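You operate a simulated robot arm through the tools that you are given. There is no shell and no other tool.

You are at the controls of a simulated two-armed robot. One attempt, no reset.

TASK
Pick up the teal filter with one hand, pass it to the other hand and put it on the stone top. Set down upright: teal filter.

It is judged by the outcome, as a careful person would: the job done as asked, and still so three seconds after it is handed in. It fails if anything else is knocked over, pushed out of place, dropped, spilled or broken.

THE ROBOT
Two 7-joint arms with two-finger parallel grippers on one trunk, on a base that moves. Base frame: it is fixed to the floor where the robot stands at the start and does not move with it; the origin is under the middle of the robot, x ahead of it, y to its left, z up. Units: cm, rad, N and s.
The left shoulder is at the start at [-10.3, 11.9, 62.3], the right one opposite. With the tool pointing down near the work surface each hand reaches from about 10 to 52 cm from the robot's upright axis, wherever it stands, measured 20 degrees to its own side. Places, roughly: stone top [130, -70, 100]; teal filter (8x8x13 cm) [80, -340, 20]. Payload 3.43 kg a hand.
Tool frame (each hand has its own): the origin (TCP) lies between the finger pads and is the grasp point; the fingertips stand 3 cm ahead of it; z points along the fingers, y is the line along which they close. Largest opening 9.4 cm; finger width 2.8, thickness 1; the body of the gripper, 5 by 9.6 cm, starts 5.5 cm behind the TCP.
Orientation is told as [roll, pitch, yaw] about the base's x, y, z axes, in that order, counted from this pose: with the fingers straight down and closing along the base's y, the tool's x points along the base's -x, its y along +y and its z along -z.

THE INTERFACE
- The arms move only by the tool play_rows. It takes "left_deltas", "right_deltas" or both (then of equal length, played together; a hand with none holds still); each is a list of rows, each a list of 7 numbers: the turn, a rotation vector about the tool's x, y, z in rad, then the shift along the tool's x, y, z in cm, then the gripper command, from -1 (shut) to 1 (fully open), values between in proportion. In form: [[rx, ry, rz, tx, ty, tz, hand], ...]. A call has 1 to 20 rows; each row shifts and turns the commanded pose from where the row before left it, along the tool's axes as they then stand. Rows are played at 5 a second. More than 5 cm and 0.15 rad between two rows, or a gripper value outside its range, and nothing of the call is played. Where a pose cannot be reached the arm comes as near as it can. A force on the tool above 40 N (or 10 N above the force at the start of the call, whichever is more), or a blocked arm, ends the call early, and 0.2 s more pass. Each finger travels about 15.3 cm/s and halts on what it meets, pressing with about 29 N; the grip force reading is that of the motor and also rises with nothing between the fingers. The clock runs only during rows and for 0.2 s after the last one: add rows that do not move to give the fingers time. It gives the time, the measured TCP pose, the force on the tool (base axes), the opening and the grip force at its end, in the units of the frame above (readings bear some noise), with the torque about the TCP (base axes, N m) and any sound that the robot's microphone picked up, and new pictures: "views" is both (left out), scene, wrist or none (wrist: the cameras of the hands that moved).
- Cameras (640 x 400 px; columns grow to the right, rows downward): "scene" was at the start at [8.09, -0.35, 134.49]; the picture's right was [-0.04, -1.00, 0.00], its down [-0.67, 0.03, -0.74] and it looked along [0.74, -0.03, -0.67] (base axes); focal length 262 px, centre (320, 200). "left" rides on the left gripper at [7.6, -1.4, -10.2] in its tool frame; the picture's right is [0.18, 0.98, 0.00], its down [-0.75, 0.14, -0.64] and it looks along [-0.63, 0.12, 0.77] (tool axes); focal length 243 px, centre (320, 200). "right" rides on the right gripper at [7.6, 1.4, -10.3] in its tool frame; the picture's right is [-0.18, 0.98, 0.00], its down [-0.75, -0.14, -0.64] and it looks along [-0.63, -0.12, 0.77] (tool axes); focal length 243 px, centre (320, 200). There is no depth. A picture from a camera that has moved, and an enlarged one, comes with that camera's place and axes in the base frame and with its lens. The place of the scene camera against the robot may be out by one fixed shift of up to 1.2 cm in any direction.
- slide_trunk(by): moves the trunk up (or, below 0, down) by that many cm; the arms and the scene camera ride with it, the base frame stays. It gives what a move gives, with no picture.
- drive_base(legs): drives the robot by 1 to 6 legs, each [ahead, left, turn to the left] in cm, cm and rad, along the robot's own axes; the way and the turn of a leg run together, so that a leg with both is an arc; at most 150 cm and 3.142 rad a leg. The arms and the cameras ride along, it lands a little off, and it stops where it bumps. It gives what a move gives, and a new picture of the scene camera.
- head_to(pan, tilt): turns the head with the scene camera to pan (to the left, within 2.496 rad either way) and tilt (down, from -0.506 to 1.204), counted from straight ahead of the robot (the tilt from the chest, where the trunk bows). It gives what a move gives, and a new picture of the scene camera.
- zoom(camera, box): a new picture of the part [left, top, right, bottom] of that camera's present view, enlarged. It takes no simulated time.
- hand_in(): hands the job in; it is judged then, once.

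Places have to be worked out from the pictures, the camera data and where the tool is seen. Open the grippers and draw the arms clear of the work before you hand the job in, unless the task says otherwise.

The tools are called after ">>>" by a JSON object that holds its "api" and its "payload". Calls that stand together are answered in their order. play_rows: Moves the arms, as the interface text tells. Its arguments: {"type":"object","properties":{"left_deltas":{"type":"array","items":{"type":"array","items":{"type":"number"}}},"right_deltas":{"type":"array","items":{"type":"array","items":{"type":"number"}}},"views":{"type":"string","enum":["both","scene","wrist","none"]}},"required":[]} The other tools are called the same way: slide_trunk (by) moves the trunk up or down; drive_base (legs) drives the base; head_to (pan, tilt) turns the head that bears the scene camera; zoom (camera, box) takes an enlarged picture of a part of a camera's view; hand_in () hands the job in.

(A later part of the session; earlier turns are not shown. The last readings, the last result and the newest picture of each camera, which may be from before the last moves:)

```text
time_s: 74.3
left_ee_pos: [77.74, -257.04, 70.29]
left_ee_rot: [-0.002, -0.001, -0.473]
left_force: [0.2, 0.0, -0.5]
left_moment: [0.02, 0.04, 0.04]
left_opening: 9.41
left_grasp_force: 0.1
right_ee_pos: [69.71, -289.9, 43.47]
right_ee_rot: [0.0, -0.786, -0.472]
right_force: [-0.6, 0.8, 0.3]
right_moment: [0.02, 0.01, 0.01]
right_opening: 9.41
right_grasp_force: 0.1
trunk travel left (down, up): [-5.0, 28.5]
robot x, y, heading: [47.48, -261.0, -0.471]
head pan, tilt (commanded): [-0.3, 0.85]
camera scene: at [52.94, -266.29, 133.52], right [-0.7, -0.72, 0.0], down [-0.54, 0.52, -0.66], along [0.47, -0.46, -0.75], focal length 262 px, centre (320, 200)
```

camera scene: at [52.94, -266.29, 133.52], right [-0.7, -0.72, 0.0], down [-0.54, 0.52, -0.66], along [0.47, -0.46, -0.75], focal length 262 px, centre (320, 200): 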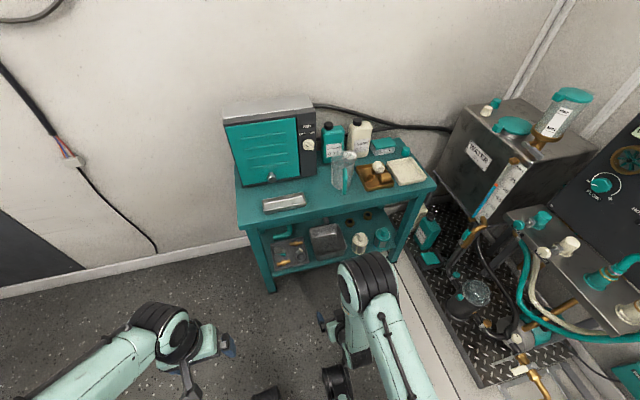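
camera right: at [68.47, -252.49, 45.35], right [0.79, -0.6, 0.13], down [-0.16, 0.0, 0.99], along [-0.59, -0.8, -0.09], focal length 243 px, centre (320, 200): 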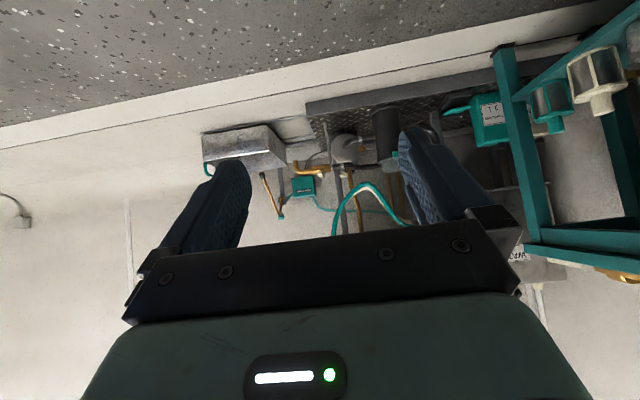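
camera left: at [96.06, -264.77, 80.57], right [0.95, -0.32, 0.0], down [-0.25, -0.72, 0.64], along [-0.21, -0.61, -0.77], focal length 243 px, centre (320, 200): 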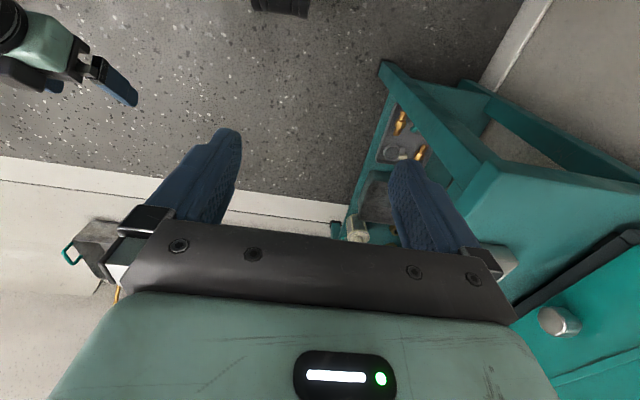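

Now I face the stand's long open side and see both filters on the lower shelf. I zoom in for a second measurement.

>>> {"api": "zoom", "payload": {"camera": "scene", "box": [340, 200, 436, 270]}}

>>> {"api": "zoom", "payload": {"camera": "scene", "box": [230, 120, 450, 300]}}

```text
5.71 times, centred on (388, 235) of scene
camera zoom: at [52.94, -266.29, 133.52], right [-0.7, -0.72, 0.0], down [-0.54, 0.52, -0.66], along [0.47, -0.46, -0.75], focal length 1497 px, centre (-69, 0)
```

zoom: 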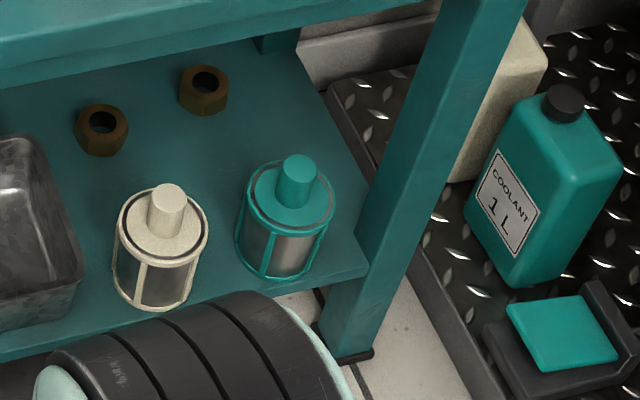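

```text
2.22 times, centred on (340, 210) of scene
camera zoom: at [52.94, -266.29, 133.52], right [-0.7, -0.72, 0.0], down [-0.54, 0.52, -0.66], along [0.47, -0.46, -0.75], focal length 582 px, centre (276, 178)
```

zoom: 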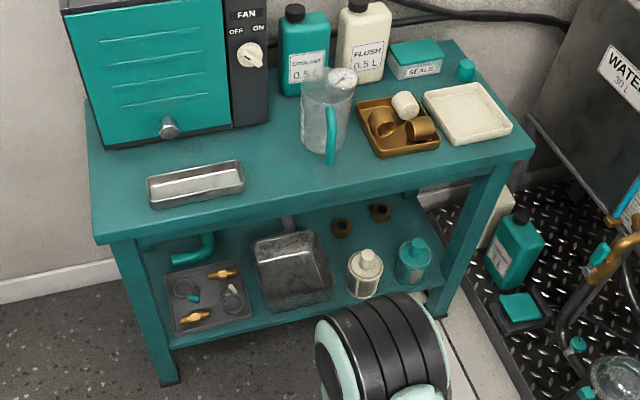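

I zoom tighter on the teal filter to measure its size and place more exactly.

>>> {"api": "zoom", "payload": {"camera": "scene", "box": [366, 218, 406, 253]}}

```text
11.43 times, centred on (386, 236) of scene
camera zoom: at [52.94, -266.29, 133.52], right [-0.7, -0.72, 0.0], down [-0.54, 0.52, -0.66], along [0.47, -0.46, -0.75], focal length 2995 px, centre (-434, -206)
```

zoom: 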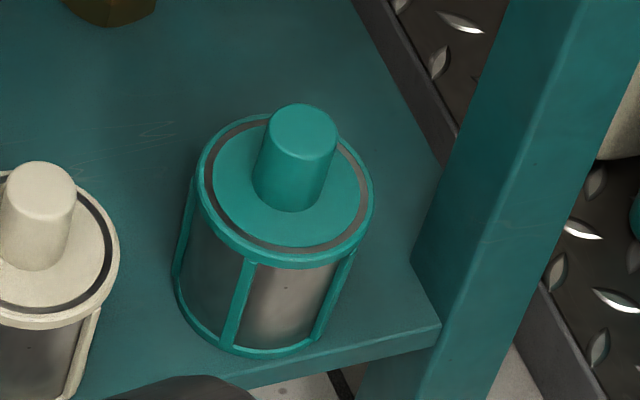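

Filter axis is consistently at (82.5,-338.6), top z≈30.7, base ≈17.8, with a ~3.3 cm post on top. I set the right hand to a near-horizontal pose (tilted 70°, yawed 20° right) here in free space before driving up.

>>> {"api": "play_rows", "payload": {"right_deltas": [[0, 0, 0, 3.71, -1.15, 1.59, 1], [0, 0, 0, 3.71, -1.15, 1.59, 1], [0, -0.145, 0, 0, 0, 0, 1], [0, -0.145, 0, 0, 0, 0, 1], [0, -0.145, 0, 0, 0, 0, 1], [0.11, 0, 0.04, 0, 0, 0, 1], [0.11, 0, 0.04, 0, 0, 0, 1], [0.11, 0, 0.04, 0, 0, 0, 1], [0, 0, 0, 0, 0, 0, 1]], "views": "both"}}

```text
time_s: 76.3
left_ee_pos: [77.73, -257.05, 70.23]
left_ee_rot: [0.0, 0.001, -0.472]
left_force: [0.2, -0.5, 0.9]
left_moment: [0.01, 0.03, -0.04]
left_opening: 9.39
left_grasp_force: 0.0
right_ee_pos: [61.8, -294.69, 36.08]
right_ee_rot: [-0.402, -1.184, -0.427]
right_force: [0.0, -0.5, -0.6]
right_moment: [0.0, -0.01, 0.04]
right_opening: 9.41
right_grasp_force: 0.1
trunk travel left (down, up): [-5.0, 28.5]
robot x, y, heading: [47.65, -261.29, -0.472]
head pan, tilt (commanded): [-0.3, 0.85]
stopped in row 9 (right hand): the arm was blocked; the commanded pose is now the measured one
camera scene: at [52.97, -266.32, 133.43], right [-0.7, -0.72, 0.0], down [-0.54, 0.52, -0.66], along [0.47, -0.46, -0.75], focal length 262 px, centre (320, 200)
camera right: at [53.94, -285.25, 32.32], right [0.76, 0.65, 0.02], down [-0.23, 0.24, 0.94], along [0.6, -0.72, 0.34], focal length 243 px, centre (320, 200)
```

scene: 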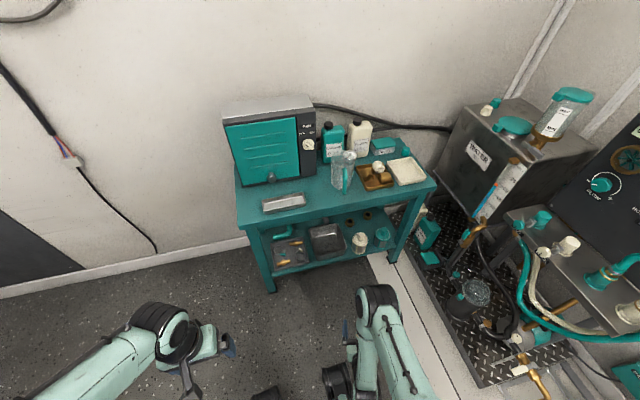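
right: 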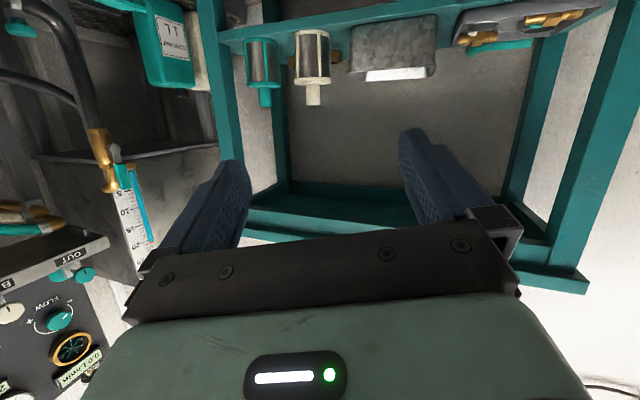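

The hand is near-horizontal, pointing about 22° right and 20° down (it settled at robot-frame forward 27.8, right 23.3, z 36). I drive up so the filter comes about 40 cm ahead and 28 cm right, staying clear of the stand.

>>> {"api": "drive_base", "payload": {"legs": [[14, 25, 0], [0, 0, 0]]}}

```text
time_s: 79.4
left_ee_pos: [101.39, -241.14, 70.22]
left_ee_rot: [0.0, 0.0, -0.474]
left_force: [0.2, -0.1, 0.2]
left_moment: [0.0, -0.02, 0.02]
left_opening: 9.4
left_grasp_force: 0.0
right_ee_pos: [85.48, -278.87, 36.0]
right_ee_rot: [-0.41, -1.185, -0.422]
right_force: [-0.5, -0.4, -0.1]
right_moment: [0.01, -0.01, -0.01]
right_opening: 9.4
right_grasp_force: 0.1
trunk travel left (down, up): [-5.0, 28.5]
robot x, y, heading: [71.05, -245.43, -0.47]
head pan, tilt (commanded): [-0.3, 0.85]
camera scene: at [76.67, -250.43, 133.52], right [-0.7, -0.72, 0.0], down [-0.54, 0.52, -0.66], along [0.47, -0.46, -0.75], focal length 262 px, centre (320, 200)
```

scene: 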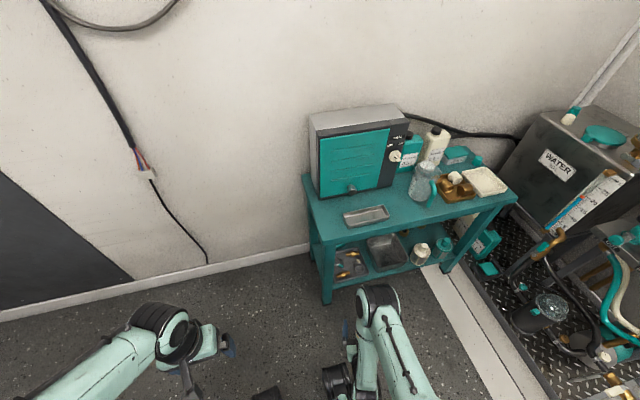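

I sent the sideways part the wrong way (left is positive); nothing was touched. I now strafe right 50 cm and ahead 12 cm.

>>> {"api": "drive_base", "payload": {"legs": [[0, -50, 0], [12, 0, 0]]}}

```text
time_s: 85.1
left_ee_pos: [89.29, -290.91, 70.26]
left_ee_rot: [0.001, 0.0, -0.47]
left_force: [-0.6, -0.2, -0.2]
left_moment: [-0.01, 0.01, 0.01]
left_opening: 9.38
left_grasp_force: 0.1
right_ee_pos: [73.55, -328.67, 36.14]
right_ee_rot: [-0.412, -1.185, -0.42]
right_force: [-1.0, -0.1, 0.2]
right_moment: [-0.01, 0.0, -0.01]
right_opening: 9.39
right_grasp_force: 0.0
trunk travel left (down, up): [-5.0, 28.5]
robot x, y, heading: [59.34, -295.19, -0.475]
head pan, tilt (commanded): [-0.3, 0.85]
camera scene: at [64.68, -300.29, 133.52], right [-0.7, -0.72, 0.0], down [-0.54, 0.52, -0.66], along [0.47, -0.46, -0.75], focal length 262 px, centre (320, 200)
```

scene: 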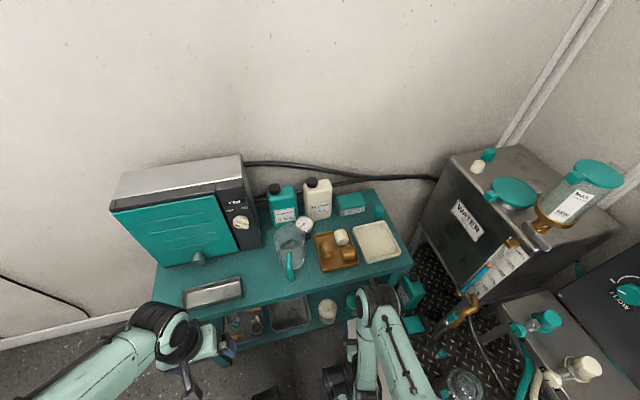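

The right hand is now about 13 cm short of the filter, pointing at it. I get a wrist view and turn the head toward the filter.

>>> {"api": "play_rows", "payload": {"right_deltas": [[0, 0, 0, 0, 0, 0, 1]], "views": "wrist"}}

>>> {"api": "head_to", "payload": {"pan": -0.65, "tilt": 1.1}}

```text
time_s: 85.5
left_ee_pos: [89.29, -290.95, 70.25]
left_ee_rot: [0.0, 0.001, -0.472]
left_force: [0.1, 0.3, 0.2]
left_moment: [-0.02, -0.03, -0.01]
left_opening: 9.43
left_grasp_force: 0.1
right_ee_pos: [73.56, -328.79, 36.14]
right_ee_rot: [-0.412, -1.183, -0.418]
right_force: [-0.7, 0.1, 0.2]
right_moment: [0.01, -0.03, -0.02]
right_opening: 9.41
right_grasp_force: 0.1
trunk travel left (down, up): [-5.0, 28.5]
robot x, y, heading: [59.49, -295.1, -0.465]
head pan, tilt (commanded): [-0.3, 0.85]
camera right: at [65.64, -319.32, 32.33], right [0.76, 0.65, 0.02], down [-0.24, 0.24, 0.94], along [0.6, -0.72, 0.34], focal length 243 px, centre (320, 200)
```

right: 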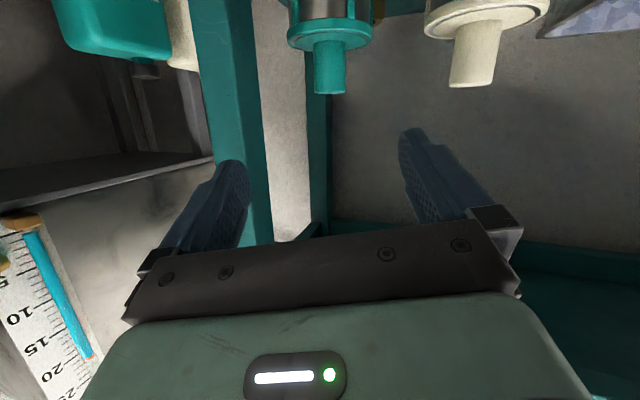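

```text
time_s: 86.3
left_ee_pos: [89.39, -290.95, 70.32]
left_ee_rot: [-0.002, 0.001, -0.47]
left_force: [-0.4, -0.6, 0.3]
left_moment: [0.02, 0.01, 0.02]
left_opening: 9.37
left_grasp_force: 0.0
right_ee_pos: [73.49, -328.73, 36.04]
right_ee_rot: [-0.414, -1.186, -0.417]
right_force: [-0.1, 0.5, 0.0]
right_moment: [0.0, 0.0, 0.02]
right_opening: 9.42
right_grasp_force: 0.0
trunk travel left (down, up): [-5.0, 28.5]
robot x, y, heading: [59.62, -295.02, -0.473]
head pan, tilt (commanded): [-0.649, 1.1]
camera scene: at [61.79, -300.51, 131.75], right [-0.9, -0.44, 0.0], down [-0.39, 0.8, -0.45], along [0.2, -0.41, -0.89], focal length 262 px, centre (320, 200)
```

scene: 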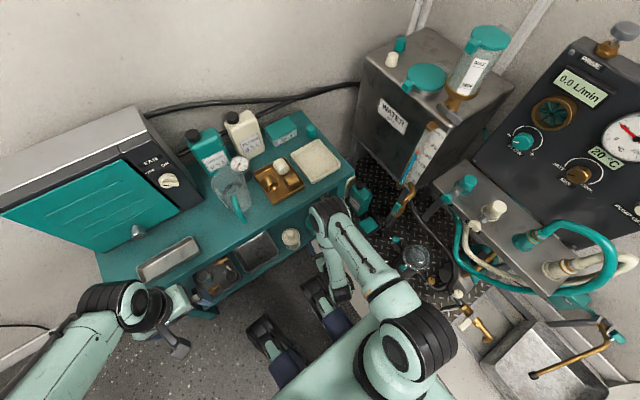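

The wrist view confirms the post's line; I estimate it at about (82.6,-338.0). I narrow the opening to ~6.4 cm, level the roll (about 9°) and advance half way.

>>> {"api": "play_rows", "payload": {"right_deltas": [[0, 0, 0.08, 0.3, 0.3, 2.5, 0.36], [0, 0, 0.084, 0.3, 0.3, 2.5, 0.36], [0, 0, 0, 0, 0, 0, 0.36]], "views": "wrist"}}

```text
time_s: 87.1
left_ee_pos: [89.39, -291.01, 70.25]
left_ee_rot: [-0.001, 0.0, -0.47]
left_force: [0.1, 0.5, 0.3]
left_moment: [0.01, 0.0, 0.02]
left_opening: 9.41
left_grasp_force: 0.0
right_ee_pos: [76.78, -331.75, 33.58]
right_ee_rot: [0.01, -1.22, -0.871]
right_force: [-0.5, -0.6, 0.4]
right_moment: [0.02, 0.02, 0.02]
right_opening: 6.38
right_grasp_force: 0.0
trunk travel left (down, up): [-5.0, 28.5]
robot x, y, heading: [59.13, -295.11, -0.47]
head pan, tilt (commanded): [-0.649, 1.1]
camera right: at [69.95, -321.59, 30.1], right [0.79, 0.59, 0.18], down [-0.33, 0.17, 0.93], along [0.52, -0.79, 0.33], focal length 243 px, centre (320, 200)
```

right: 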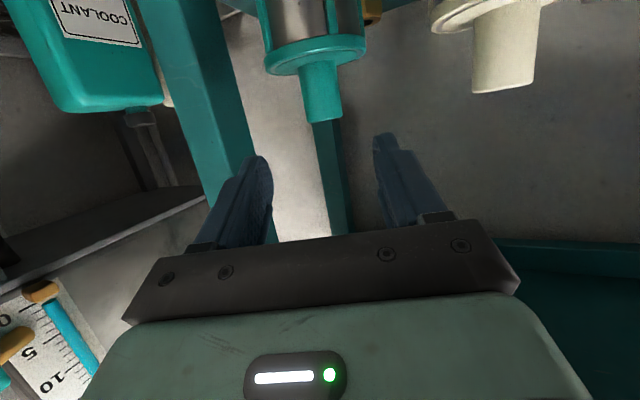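

Levelled. Post is about 20 cm from the wrist camera at (82.4,-337.8), spanning z≈26.8–30.5, centred between the fingers. I advance the remaining 7.7 cm to straddle it, keeping the fingers above the cap.

>>> {"api": "play_rows", "payload": {"right_deltas": [[0, 0, 0, 0.3, 0.14, 2.5, 0.36], [0, 0, 0, 0.35, 0.14, 2.5, 0.36], [0, 0, 0, 0.4, 0.14, 2.0, 0.36], [0, 0, 0, 0, 0, 0, 0.36]], "views": "wrist"}}

```text
time_s: 88.1
left_ee_pos: [89.26, -290.95, 70.39]
left_ee_rot: [0.0, 0.001, -0.473]
left_force: [-0.1, 0.2, 1.2]
left_moment: [0.01, 0.0, -0.05]
left_opening: 9.42
left_grasp_force: 0.0
right_ee_pos: [81.23, -336.3, 30.32]
right_ee_rot: [0.008, -1.217, -0.864]
right_force: [-0.6, 0.7, -1.4]
right_moment: [0.01, 0.01, -0.01]
right_opening: 6.42
right_grasp_force: 0.1
trunk travel left (down, up): [-5.0, 28.5]
robot x, y, heading: [59.61, -294.77, -0.467]
head pan, tilt (commanded): [-0.649, 1.1]
camera right: at [74.3, -326.0, 26.68], right [0.79, 0.59, 0.18], down [-0.33, 0.17, 0.93], along [0.52, -0.79, 0.33], focal length 243 px, centre (320, 200)
```

right: 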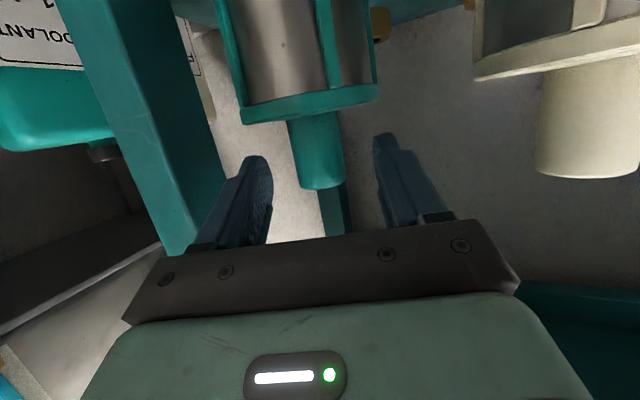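

The post sits centred between the fingers, about 1.9 cm ahead of the TCP. I lower 0.5 cm and close.

>>> {"api": "play_rows", "payload": {"right_deltas": [[0, 0, 0, 0.5, 0.05, 0.2, 0.36], [0, 0, 0, 0, 0, 0, -0.3], [0, 0, 0, 0, 0, 0, -1], [0, 0, 0, 0, 0, 0, -1], [0, 0, 0, 0, 0, 0, -1]], "views": "wrist"}}

```text
time_s: 89.3
left_ee_pos: [89.32, -291.06, 70.31]
left_ee_rot: [0.0, 0.0, -0.47]
left_force: [0.7, 0.2, 0.3]
left_moment: [-0.02, -0.05, 0.02]
left_opening: 9.42
left_grasp_force: 0.2
right_ee_pos: [81.27, -336.26, 29.76]
right_ee_rot: [0.007, -1.219, -0.867]
right_force: [0.8, 0.0, -0.6]
right_moment: [0.02, 0.02, -0.01]
right_opening: 2.73
right_grasp_force: 29.2
trunk travel left (down, up): [-5.0, 28.5]
robot x, y, heading: [59.3, -295.14, -0.468]
head pan, tilt (commanded): [-0.649, 1.1]
camera right: at [74.36, -325.99, 26.15], right [0.79, 0.59, 0.18], down [-0.33, 0.17, 0.93], along [0.52, -0.79, 0.33], focal length 243 px, centre (320, 200)
```

right: 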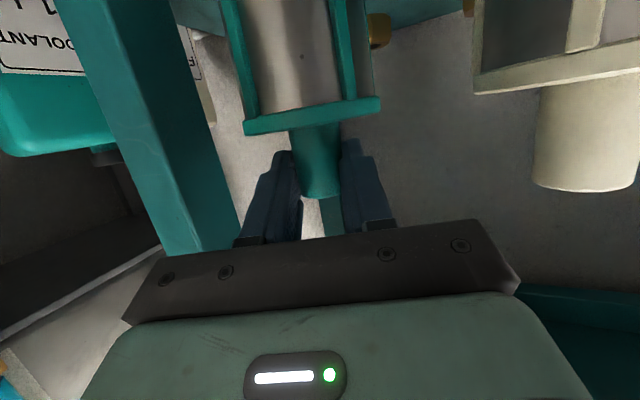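

Grasped (opening 2.73 cm, 29 N). I lift straight up 3 cm and check the weight and the picture.

>>> {"api": "play_rows", "payload": {"right_deltas": [[0, 0, 0, -0.94, 0, -0.344, -1], [0, 0, 0, -0.94, 0, -0.344, -1], [0, 0, 0, -0.94, 0, -0.344, -1], [0, 0, 0, 0, 0, 0, -1]], "views": "both"}}

```text
time_s: 90.3
left_ee_pos: [89.31, -291.06, 70.2]
left_ee_rot: [-0.001, 0.0, -0.471]
left_force: [-1.2, 0.3, 0.1]
left_moment: [0.02, 0.04, -0.01]
left_opening: 9.41
left_grasp_force: 0.0
right_ee_pos: [81.18, -336.26, 32.69]
right_ee_rot: [0.008, -1.22, -0.867]
right_force: [0.4, -0.2, -0.7]
right_moment: [0.0, 0.01, 0.01]
right_opening: 2.73
right_grasp_force: 28.9
trunk travel left (down, up): [-5.0, 28.5]
robot x, y, heading: [59.61, -295.05, -0.47]
head pan, tilt (commanded): [-0.649, 1.1]
camera scene: at [61.79, -300.51, 131.75], right [-0.9, -0.44, 0.0], down [-0.39, 0.8, -0.45], along [0.2, -0.41, -0.89], focal length 262 px, centre (320, 200)
camera right: at [74.33, -325.96, 29.16], right [0.79, 0.59, 0.18], down [-0.33, 0.17, 0.93], along [0.52, -0.79, 0.33], focal length 243 px, centre (320, 200)
```

scene: 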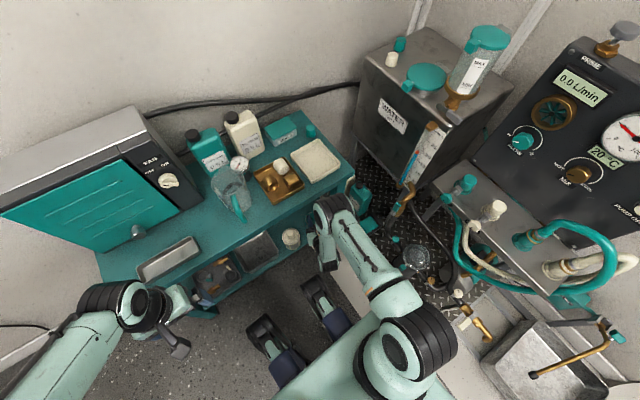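
right: 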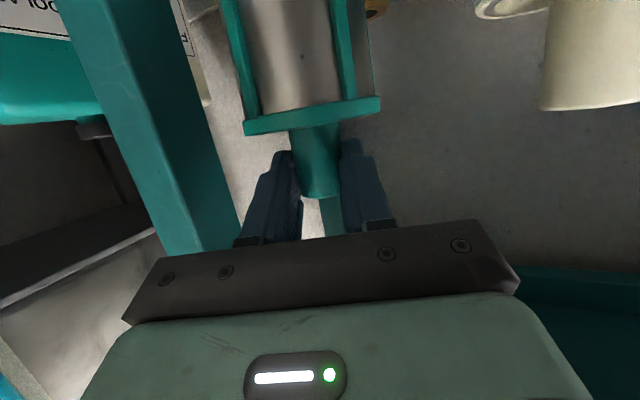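

The filter is off the shelf and held firmly. I draw it back 8 cm with the arm, then back the base away from the stand.

>>> {"api": "play_rows", "payload": {"right_deltas": [[0, 0, 0, 0.69, 0, -1.88, -1], [0, 0, 0, 0.69, 0, -1.88, -1], [0, 0, 0, 0.69, 0, -1.88, -1], [0, 0, 0, 0.69, 0, -1.88, -1], [0, 0, 0, 0, 0, 0, -1]], "views": "wrist"}}

>>> {"api": "drive_base", "payload": {"legs": [[-28, 0, 0]]}}

```text
time_s: 91.5
left_ee_pos: [89.38, -291.01, 70.31]
left_ee_rot: [0.0, 0.001, -0.472]
left_force: [-0.1, -0.4, -0.5]
left_moment: [0.0, 0.05, 0.0]
left_opening: 9.41
left_grasp_force: 0.1
right_ee_pos: [76.46, -331.8, 33.62]
right_ee_rot: [-0.026, -1.256, -0.845]
right_force: [-0.3, 1.2, -0.5]
right_moment: [0.0, -0.01, 0.01]
right_opening: 2.74
right_grasp_force: 29.0
trunk travel left (down, up): [-5.0, 28.5]
robot x, y, heading: [59.4, -295.23, -0.47]
head pan, tilt (commanded): [-0.649, 1.1]
camera right: at [69.74, -321.67, 29.56], right [0.79, 0.59, 0.17], down [-0.35, 0.2, 0.92], along [0.51, -0.78, 0.36], focal length 243 px, centre (320, 200)
```

right: 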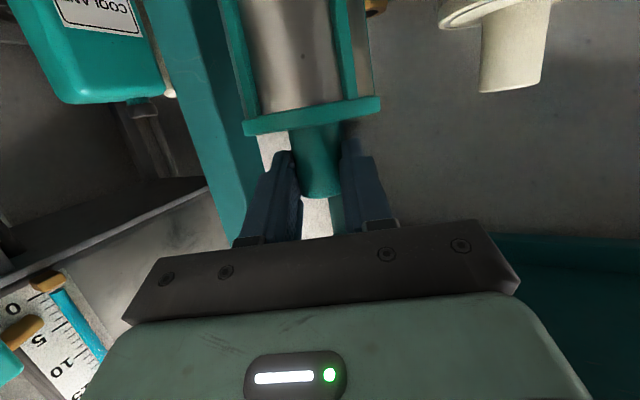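

```text
time_s: 93.5
left_ee_pos: [64.36, -278.2, 70.29]
left_ee_rot: [0.0, 0.001, -0.473]
left_force: [-0.5, -0.1, 0.4]
left_moment: [-0.02, -0.02, 0.03]
left_opening: 9.41
left_grasp_force: 0.0
right_ee_pos: [51.11, -318.87, 33.64]
right_ee_rot: [-0.03, -1.25, -0.84]
right_force: [0.3, 0.0, -1.6]
right_moment: [0.0, 0.0, 0.0]
right_opening: 2.73
right_grasp_force: 29.2
trunk travel left (down, up): [-5.0, 28.5]
robot x, y, heading: [34.03, -282.32, -0.473]
head pan, tilt (commanded): [-0.649, 1.1]
camera scene: at [36.64, -287.7, 131.75], right [-0.9, -0.43, 0.0], down [-0.39, 0.8, -0.45], along [0.2, -0.41, -0.89], focal length 262 px, centre (320, 200)
```

scene: 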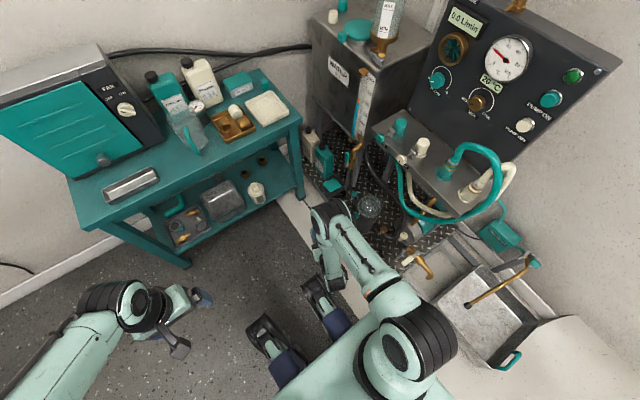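

The filter is clear of the stand and the cream one still stands in place. Now I raise the filter and swing the right hand toward the middle, turning it gradually to point left for the handover; first half now.

>>> {"api": "play_rows", "payload": {"right_deltas": [[-0.1187, 0, -0.0435, -1.565, 1.681, -0.795, -1], [-0.1187, 0, -0.0435, -1.639, 1.694, -0.594, -1], [-0.1187, 0, -0.0435, -1.712, 1.68, -0.394, -1], [-0.1187, 0, -0.0435, -1.785, 1.639, -0.197, -1], [-0.1187, 0, -0.0435, -1.854, 1.572, -0.007, -1], [-0.1187, 0, -0.0435, -1.921, 1.48, 0.175, -1], [-0.1187, 0, -0.0435, -1.983, 1.364, 0.344, -1], [0, 0, 0, 0, 0, 0, -1]], "views": "both"}}

```text
time_s: 95.3
left_ee_pos: [64.29, -278.29, 70.18]
left_ee_rot: [0.001, 0.0, -0.473]
left_force: [-0.6, 0.6, -0.4]
left_moment: [-0.05, 0.0, 0.01]
left_opening: 9.39
left_grasp_force: 0.2
right_ee_pos: [59.1, -309.97, 45.65]
right_ee_rot: [-0.093, -1.229, 0.105]
right_force: [0.2, 0.1, -1.1]
right_moment: [0.01, 0.03, -0.01]
right_opening: 2.72
right_grasp_force: 28.9
trunk travel left (down, up): [-5.0, 28.5]
robot x, y, heading: [34.11, -282.35, -0.474]
head pan, tilt (commanded): [-0.649, 1.1]
camera scene: at [36.67, -287.71, 131.75], right [-0.9, -0.43, 0.0], down [-0.39, 0.8, -0.45], along [0.2, -0.41, -0.89], focal length 262 px, centre (320, 200)
camera right: at [46.83, -308.85, 41.8], right [0.05, 0.99, 0.14], down [-0.35, -0.12, 0.93], along [0.93, -0.09, 0.34], focal length 243 px, centre (320, 200)
```

scene: 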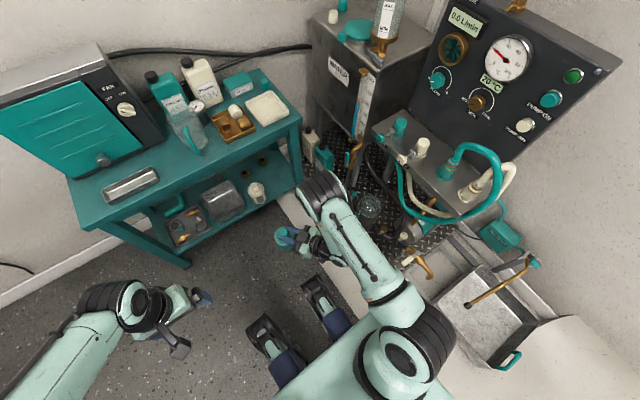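
right: 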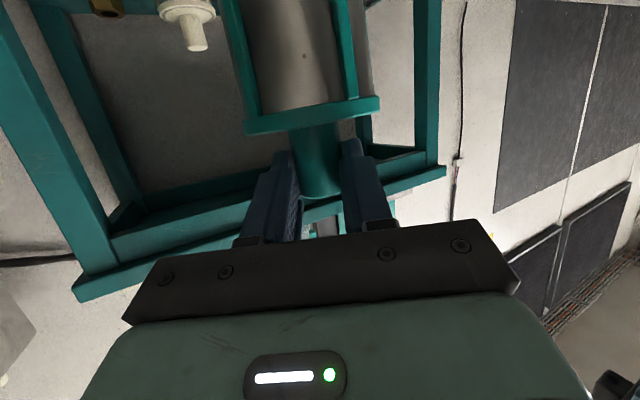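

Going well: the filter hangs upright in the hand. I continue the second half of the swing.

>>> {"api": "play_rows", "payload": {"right_deltas": [[-0.1187, 0, -0.0435, -2.039, 1.226, 0.498, -1], [-0.1187, 0, -0.0435, -2.089, 1.069, 0.635, -1], [-0.1187, 0, -0.0435, -2.132, 0.895, 0.751, -1], [-0.1187, 0, -0.0435, -2.167, 0.706, 0.846, -1], [-0.1187, 0, -0.0435, -2.193, 0.506, 0.918, -1], [-0.1187, 0, -0.0435, -2.21, 0.299, 0.965, -1], [-0.1187, 0, -0.0435, -2.219, 0.086, 0.989, -1], [0, 0, 0, 0, 0, 0, -1]], "views": "both"}}

```text
time_s: 97.1
left_ee_pos: [64.25, -278.3, 70.36]
left_ee_rot: [0.0, 0.0, -0.473]
left_force: [0.6, -0.1, -0.2]
left_moment: [-0.01, 0.01, -0.01]
left_opening: 9.41
left_grasp_force: 0.0
right_ee_pos: [66.92, -300.89, 57.55]
right_ee_rot: [-0.081, -1.203, 0.978]
right_force: [0.1, 0.5, -1.2]
right_moment: [-0.02, 0.01, 0.02]
right_opening: 2.73
right_grasp_force: 28.5
trunk travel left (down, up): [-5.0, 28.5]
robot x, y, heading: [34.05, -282.32, -0.473]
head pan, tilt (commanded): [-0.649, 1.1]
camera scene: at [36.67, -287.71, 131.75], right [-0.9, -0.43, 0.0], down [-0.39, 0.8, -0.45], along [0.2, -0.41, -0.89], focal length 262 px, centre (320, 200)
camera right: at [58.25, -309.65, 54.13], right [-0.73, 0.67, 0.14], down [-0.12, -0.33, 0.94], along [0.67, 0.67, 0.32], focal length 243 px, centre (320, 200)
```

scene: 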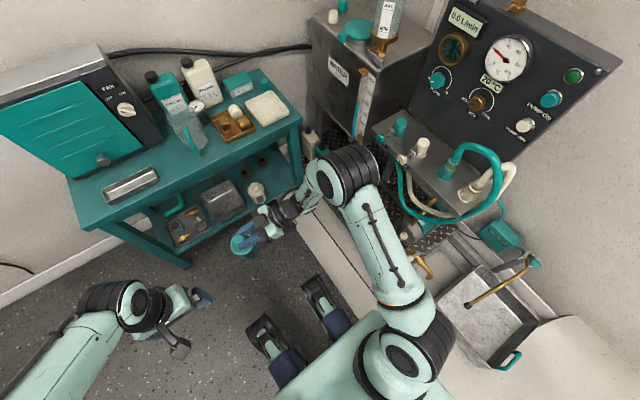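
right: 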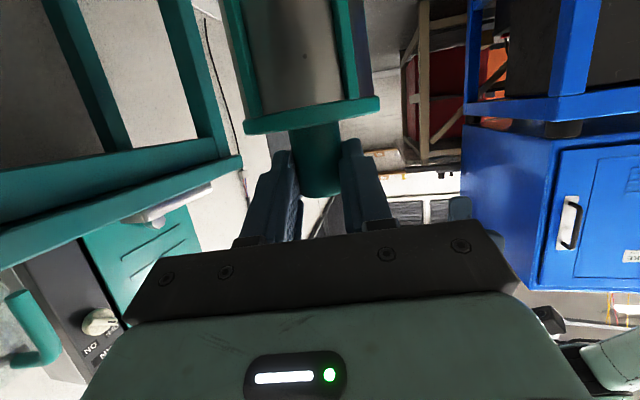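

The filter axis is now at about robot-frame (38, 0), grip height z≈57, body mid z≈50. I bring the left hand to a start point on the left and yaw it to point right.

>>> {"api": "play_rows", "payload": {"left_deltas": [[0, 0, 0, -2.67, 0.83, 3.43, 1], [0, 0, 0, -2.67, 0.83, 3.43, 1], [0, 0, 0, -2.67, 0.83, 3.43, 1], [0, 0, 0.14, 0, 0, 0, 1], [0, 0, 0.14, 0, 0, 0, 1], [0, 0, 0.14, 0, 0, 0, 1], [0, 0, 0.14, 0, 0, 0, 1], [0, 0, 0.14, 0, 0, 0, 1], [0, 0, 0.14, 0, 0, 0, 1], [0, 0, 0.14, 0, 0, 0, 1], [0, 0, 0.14, 0, 0, 0, 1], [0, 0, 0.14, 0, 0, 0, 1], [0, 0, 0.14, 0, 0, 0, 1], [0, 0, 0, 0, 0, 0, 1]], "views": "both"}}

>>> {"api": "head_to", "payload": {"pan": 0, "tilt": 1.1}}

```text
time_s: 100.1
left_ee_pos: [72.49, -279.61, 59.97]
left_ee_rot: [0.0, 0.0, -1.874]
left_force: [-0.1, 0.2, 0.2]
left_moment: [0.01, -0.01, -0.02]
left_opening: 9.39
left_grasp_force: 0.2
right_ee_pos: [66.89, -300.93, 57.59]
right_ee_rot: [-0.081, -1.203, 0.977]
right_force: [0.5, 0.0, -1.4]
right_moment: [-0.01, 0.0, -0.03]
right_opening: 2.74
right_grasp_force: 29.4
trunk travel left (down, up): [-5.0, 28.5]
robot x, y, heading: [34.28, -281.87, -0.472]
head pan, tilt (commanded): [-0.649, 1.1]
camera scene: at [36.67, -287.71, 131.75], right [-0.9, -0.43, 0.0], down [-0.39, 0.8, -0.45], along [0.2, -0.41, -0.89], focal length 262 px, centre (320, 200)
camera left: at [73.48, -271.91, 70.23], right [0.99, -0.12, 0.0], down [-0.09, -0.76, 0.64], along [-0.08, -0.64, -0.77], focal length 243 px, centre (320, 200)
```

scene: 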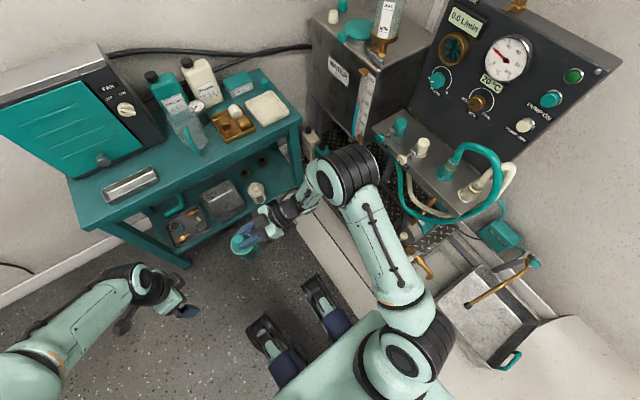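
left: 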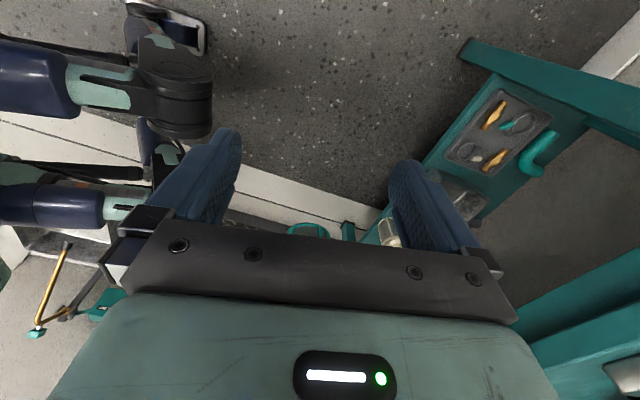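

```text
time_s: 101.1
left_ee_pos: [72.5, -279.74, 59.97]
left_ee_rot: [0.0, -0.001, -1.872]
left_force: [0.0, -0.3, -0.2]
left_moment: [0.0, -0.04, 0.03]
left_opening: 9.38
left_grasp_force: 0.0
right_ee_pos: [66.91, -300.82, 57.59]
right_ee_rot: [-0.082, -1.202, 0.976]
right_force: [-0.9, -0.3, -1.3]
right_moment: [0.0, 0.0, -0.03]
right_opening: 2.72
right_grasp_force: 29.2
trunk travel left (down, up): [-5.0, 28.5]
robot x, y, heading: [34.14, -282.3, -0.474]
head pan, tilt (commanded): [0.0, 1.1]
camera scene: at [39.55, -284.9, 131.75], right [-0.46, -0.89, 0.0], down [-0.79, 0.41, -0.45], along [0.4, -0.21, -0.89], focal length 262 px, centre (320, 200)
```

scene: 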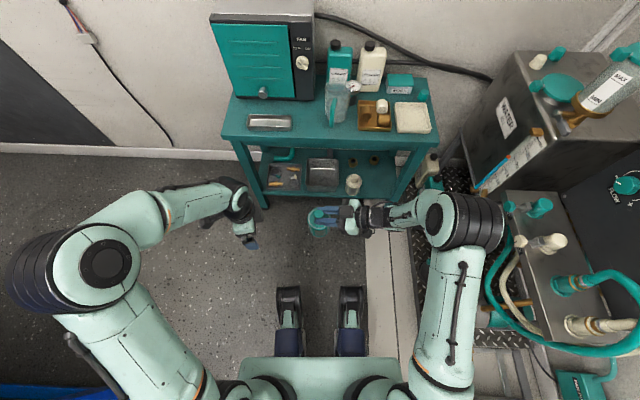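

Both hands are well placed in front of me. I now tilt the left hand 60° so its fingers point right toward the filter, and level the filter's small roll with the right hand.

>>> {"api": "play_rows", "payload": {"left_deltas": [[0, -0.1495, 0, 0, 0, 0, 1], [0, -0.1495, 0, 0, 0, 0, 1], [0, -0.1495, 0, 0, 0, 0, 1], [0, -0.1495, 0, 0, 0, 0, 1], [0, -0.1495, 0, 0, 0, 0, 1], [0, -0.1495, 0, 0, 0, 0, 1], [0, -0.1495, 0, 0, 0, 0, 1], [0, 0, 0, 0, 0, 0, 1]], "right_deltas": [[0, 0, 0.0175, 0, 0, 0, -1], [0, 0, 0.0175, 0, 0, 0, -1], [0, 0, 0, 0, 0, 0, -1], [0, 0, 0, 0, 0, 0, -1], [0, 0, 0, 0, 0, 0, -1], [0, 0, 0, 0, 0, 0, -1], [0, 0, 0, 0, 0, 0, -1], [0, 0, 0, 0, 0, 0, -1]], "views": "both"}}

```text
time_s: 102.9
left_ee_pos: [72.5, -279.74, 60.04]
left_ee_rot: [0.001, -1.05, -1.872]
left_force: [-0.7, 1.0, 0.1]
left_moment: [0.0, -0.01, 0.0]
left_opening: 9.41
left_grasp_force: 0.2
right_ee_pos: [66.99, -300.82, 57.64]
right_ee_rot: [0.008, -1.203, 0.881]
right_force: [0.5, 0.3, -0.3]
right_moment: [-0.02, 0.03, 0.02]
right_opening: 2.73
right_grasp_force: 29.3
trunk travel left (down, up): [-5.0, 28.5]
robot x, y, heading: [33.97, -282.46, -0.479]
head pan, tilt (commanded): [0.0, 1.1]
camera scene: at [39.55, -284.9, 131.75], right [-0.46, -0.89, 0.0], down [-0.79, 0.41, -0.45], along [0.4, -0.21, -0.89], focal length 262 px, centre (320, 200)
camera right: at [58.05, -309.48, 54.18], right [-0.72, 0.67, 0.17], down [-0.1, -0.35, 0.93], along [0.69, 0.66, 0.31], focal length 243 px, centre (320, 200)
camera left: at [74.98, -267.07, 58.52], right [0.97, -0.2, -0.16], down [0.19, 0.13, 0.97], along [-0.18, -0.97, 0.17], focal length 243 px, centre (320, 200)
```

scene: 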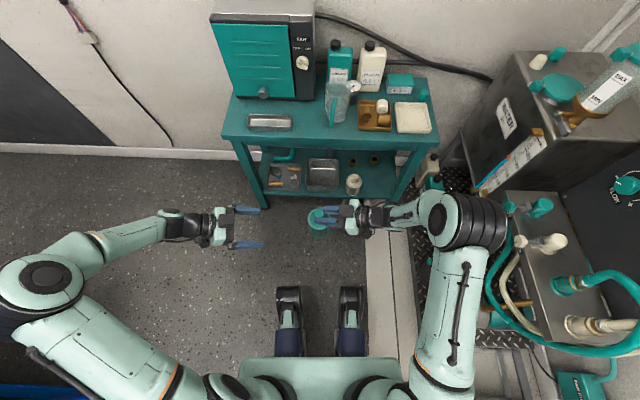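
right: 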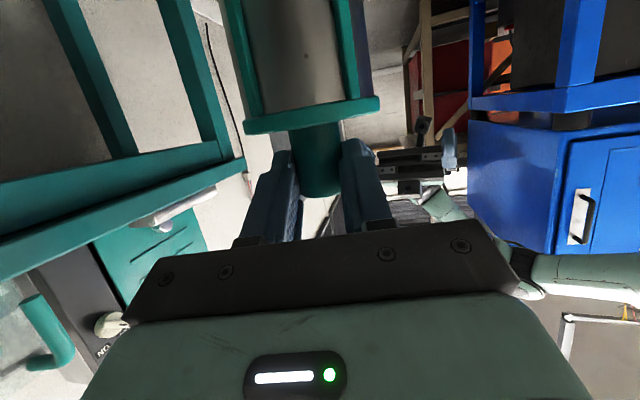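
left: 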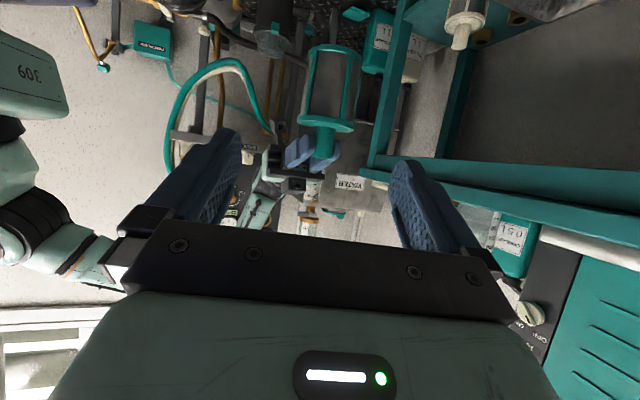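

The left camera's view matches my prediction (axis at (68.1,-299.45), body z≈45–54.5). I move the left hand to 11 cm short of the filter at body height and check.

>>> {"api": "play_rows", "payload": {"left_deltas": [[0, 0, 0, 1.3, 0.55, 3.85, 1], [0, 0, 0, 1.3, 0.55, 3.85, 1], [0, 0, 0, 1.3, 0.55, 3.85, 1], [0, 0, 0, 0, 0, 0, 1]], "views": "both"}}

```text
time_s: 103.9
left_ee_pos: [71.66, -287.84, 50.77]
left_ee_rot: [0.002, -1.048, -1.871]
left_force: [-0.5, -0.4, -0.1]
left_moment: [-0.03, -0.03, 0.0]
left_opening: 9.39
left_grasp_force: 0.1
right_ee_pos: [66.86, -300.93, 57.55]
right_ee_rot: [0.01, -1.205, 0.878]
right_force: [-0.3, 0.3, -0.9]
right_moment: [0.0, -0.03, 0.02]
right_opening: 2.72
right_grasp_force: 29.1
trunk travel left (down, up): [-5.0, 28.5]
robot x, y, heading: [34.12, -282.14, -0.474]
head pan, tilt (commanded): [0.0, 1.1]
camera scene: at [39.55, -284.89, 131.75], right [-0.46, -0.89, 0.0], down [-0.79, 0.41, -0.45], along [0.4, -0.21, -0.89], focal length 262 px, centre (320, 200)
camera left: at [74.14, -275.24, 49.3], right [0.97, -0.2, -0.16], down [0.19, 0.13, 0.97], along [-0.18, -0.97, 0.16], focal length 243 px, centre (320, 200)
```

scene: 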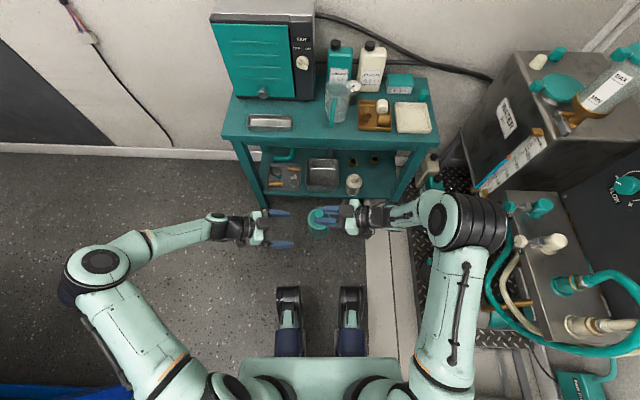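
left: 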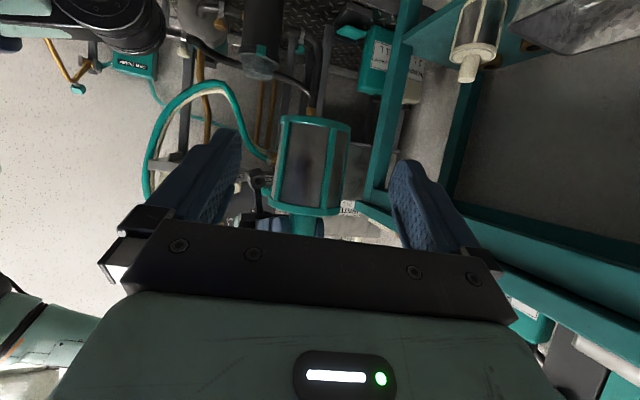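

The filter is centred between the left fingers (lateral offset ~0). I advance 11.2 cm horizontally so they straddle its body.

>>> {"api": "play_rows", "payload": {"left_deltas": [[0, 0, 0, -1.39, 0, 2.43, 1], [0, 0, 0, -1.39, 0, 2.43, 1], [0, 0, 0, -1.39, 0, 2.43, 1], [0, 0, 0, -1.39, 0, 2.43, 1], [0, 0, 0, 0, 0, 0, 1]], "views": "both"}}

```text
time_s: 105.1
left_ee_pos: [68.43, -298.63, 50.7]
left_ee_rot: [-0.001, -1.046, -1.872]
left_force: [0.2, 0.3, -0.2]
left_moment: [0.0, 0.0, 0.01]
left_opening: 9.39
left_grasp_force: 0.1
right_ee_pos: [66.93, -300.87, 57.65]
right_ee_rot: [0.009, -1.204, 0.879]
right_force: [-0.7, -0.1, -0.2]
right_moment: [-0.04, 0.01, 0.01]
right_opening: 2.73
right_grasp_force: 28.9
trunk travel left (down, up): [-5.0, 28.5]
robot x, y, heading: [34.18, -281.84, -0.472]
head pan, tilt (commanded): [0.0, 1.1]
camera scene: at [39.55, -284.89, 131.75], right [-0.46, -0.89, 0.0], down [-0.79, 0.41, -0.45], along [0.4, -0.21, -0.89], focal length 262 px, centre (320, 200)
camera left: at [70.82, -285.96, 49.32], right [0.97, -0.2, -0.16], down [0.19, 0.13, 0.97], along [-0.18, -0.97, 0.16], focal length 243 px, centre (320, 200)
```

scene: 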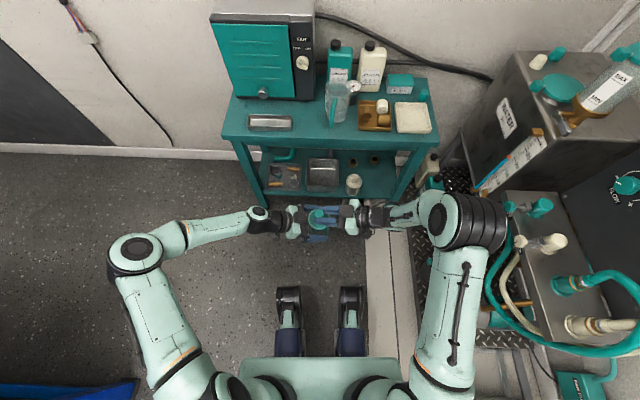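
left: 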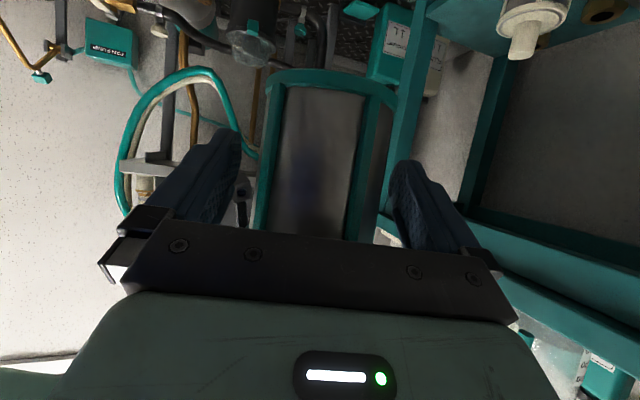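

The fingers straddle the body with no contact force. I take a close look from the head before closing.

>>> {"api": "zoom", "payload": {"camera": "scene", "box": [270, 190, 370, 252]}}

```text
6.40 times, centred on (320, 221) of scene
camera zoom: at [39.55, -284.89, 131.75], right [-0.46, -0.89, 0.0], down [-0.79, 0.41, -0.45], along [0.4, -0.21, -0.89], focal length 1677 px, centre (320, 66)
```

zoom: 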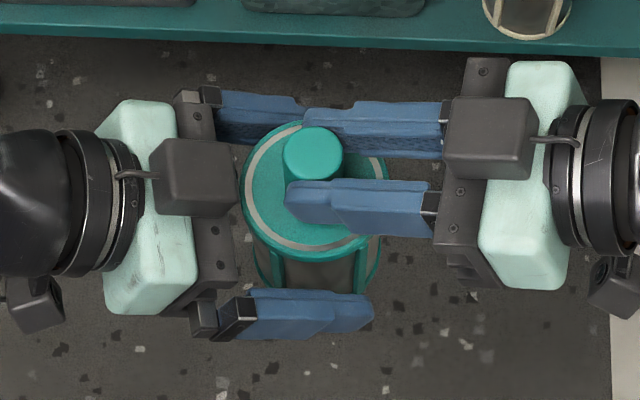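

Geometry looks right: left fingers on both sides of the body, below the right fingers on the post. I close the left hand gently.

>>> {"api": "play_rows", "payload": {"left_deltas": [[0, 0, 0, 0, 0, 0, 0.75], [0, 0, 0, 0, 0, 0, 0.6], [0, 0, 0, 0, 0, 0, 0.2], [0, 0, 0, 0, 0, 0, -1], [0, 0, 0, 0, 0, 0, -1], [0, 0, 0, 0, 0, 0, -1]], "views": "both"}}

```text
time_s: 106.5
left_ee_pos: [68.3, -298.61, 50.76]
left_ee_rot: [0.001, -1.047, -1.873]
left_force: [-2.1, 0.0, 0.4]
left_moment: [-0.03, -0.09, 0.0]
left_opening: 7.34
left_grasp_force: 29.1
right_ee_pos: [66.91, -300.99, 57.58]
right_ee_rot: [0.007, -1.204, 0.88]
right_force: [2.6, 0.2, -2.0]
right_moment: [0.02, -0.04, 0.01]
right_opening: 2.71
right_grasp_force: 28.9
trunk travel left (down, up): [-5.0, 28.5]
robot x, y, heading: [34.05, -282.33, -0.473]
head pan, tilt (commanded): [0.0, 1.1]
camera scene: at [39.55, -284.9, 131.75], right [-0.46, -0.89, 0.0], down [-0.79, 0.41, -0.45], along [0.4, -0.21, -0.89], focal length 262 px, centre (320, 200)
camera left: at [70.81, -285.94, 49.32], right [0.97, -0.2, -0.16], down [0.19, 0.13, 0.97], along [-0.18, -0.97, 0.16], focal length 243 px, centre (320, 200)
```

scene: 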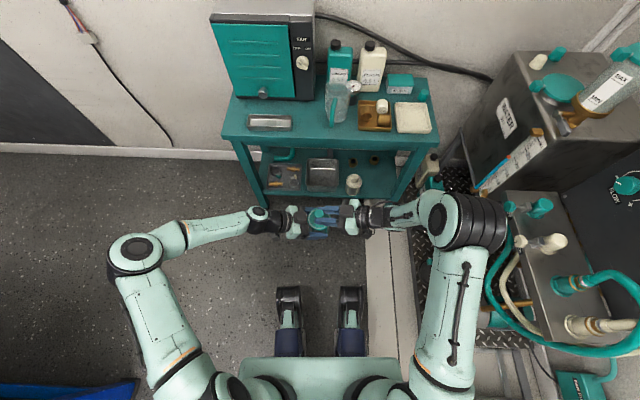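
left: 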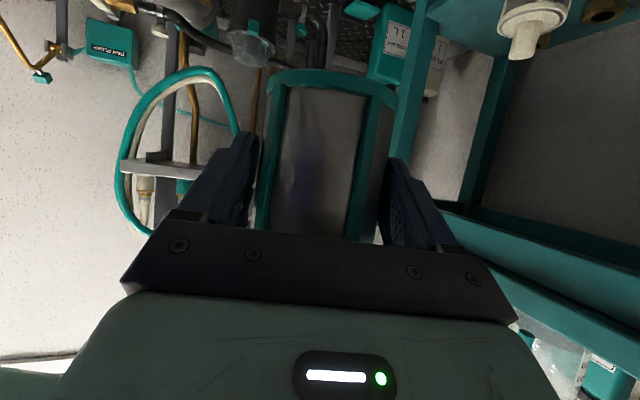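

The left hand holds the body (7.34 cm, 29 N). I open the right hand and draw it back off the post.

>>> {"api": "play_rows", "payload": {"right_deltas": [[0, 0, 0, 0, 0, 0, -0.2], [0, 0, 0, 0, 0, 0, 0.2], [0, 0, 0, 0, 0, 0, 0.2], [0, 0, 0, -0.37, 0, -0.15, 0.2], [0, 0, 0, 0.5, 0, -2.3, 0.2], [0, 0, 0, 0.7, 0, -2.3, 0.2], [0, 0, 0, 0.7, 0, -2.3, 0.2], [0, 0, 0, 0.7, 0, -2.3, 0.2], [0, 0, 0, 0, 0, 0, 0.2]], "left_deltas": [[0, 0, 0, 0, 0, 0, -1], [0, 0, 0, 0, 0, 0, -1], [0, 0, 0, 0, 0, 0, -1], [0, 0, 0, 0, 0, 0, -1], [0, 0, 0, 0, 0, 0, -1], [0, 0, 0, 0, 0, 0, -1], [0, 0, 0, 0, 0, 0, -1], [0, 0, 0, 0, 0, 0, -1], [0, 0, 0, 0, 0, 0, -1]], "views": "both"}}

```text
time_s: 108.5
left_ee_pos: [68.3, -298.64, 50.71]
left_ee_rot: [0.0, -1.045, -1.872]
left_force: [-0.3, -0.1, 0.1]
left_moment: [-0.03, 0.01, 0.04]
left_opening: 7.34
left_grasp_force: 29.0
right_ee_pos: [61.01, -308.19, 58.86]
right_ee_rot: [0.009, -1.206, 0.88]
right_force: [-0.1, -0.4, -1.0]
right_moment: [0.0, -0.03, -0.04]
right_opening: 5.68
right_grasp_force: 0.0
trunk travel left (down, up): [-5.0, 28.5]
robot x, y, heading: [34.21, -282.36, -0.47]
head pan, tilt (commanded): [0.0, 1.1]
camera scene: at [39.55, -284.9, 131.75], right [-0.46, -0.89, 0.0], down [-0.79, 0.41, -0.45], along [0.4, -0.21, -0.89], focal length 262 px, centre (320, 200)
camera right: at [52.08, -316.85, 55.43], right [-0.72, 0.67, 0.17], down [-0.1, -0.35, 0.93], along [0.69, 0.65, 0.31], focal length 243 px, centre (320, 200)
camera left: at [70.82, -285.94, 49.32], right [0.97, -0.2, -0.16], down [0.19, 0.13, 0.97], along [-0.18, -0.97, 0.16], focal length 243 px, centre (320, 200)
```

scene: 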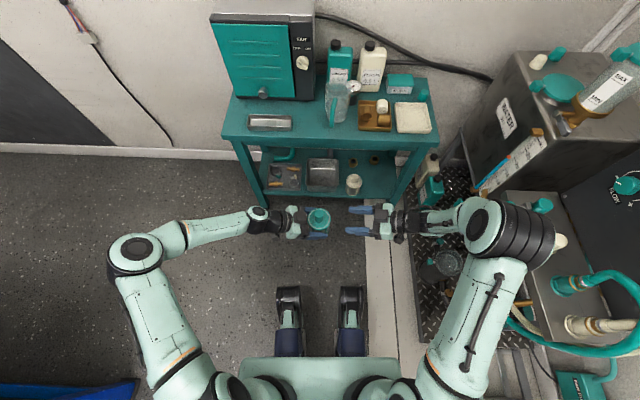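
right: 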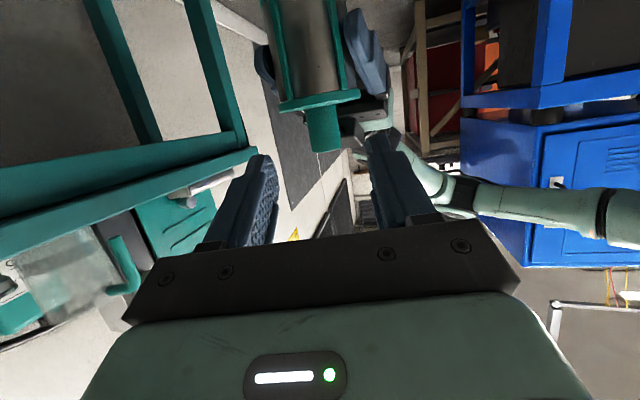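
left: 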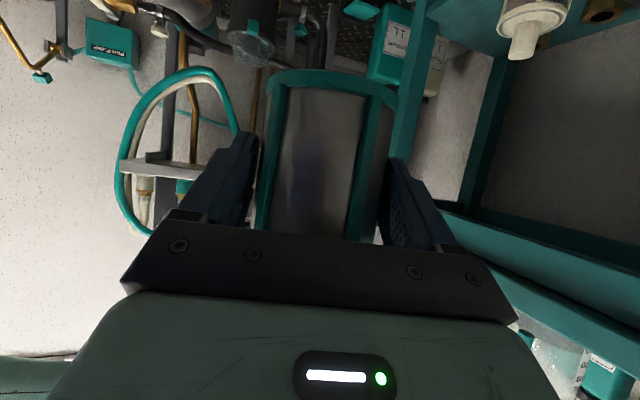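

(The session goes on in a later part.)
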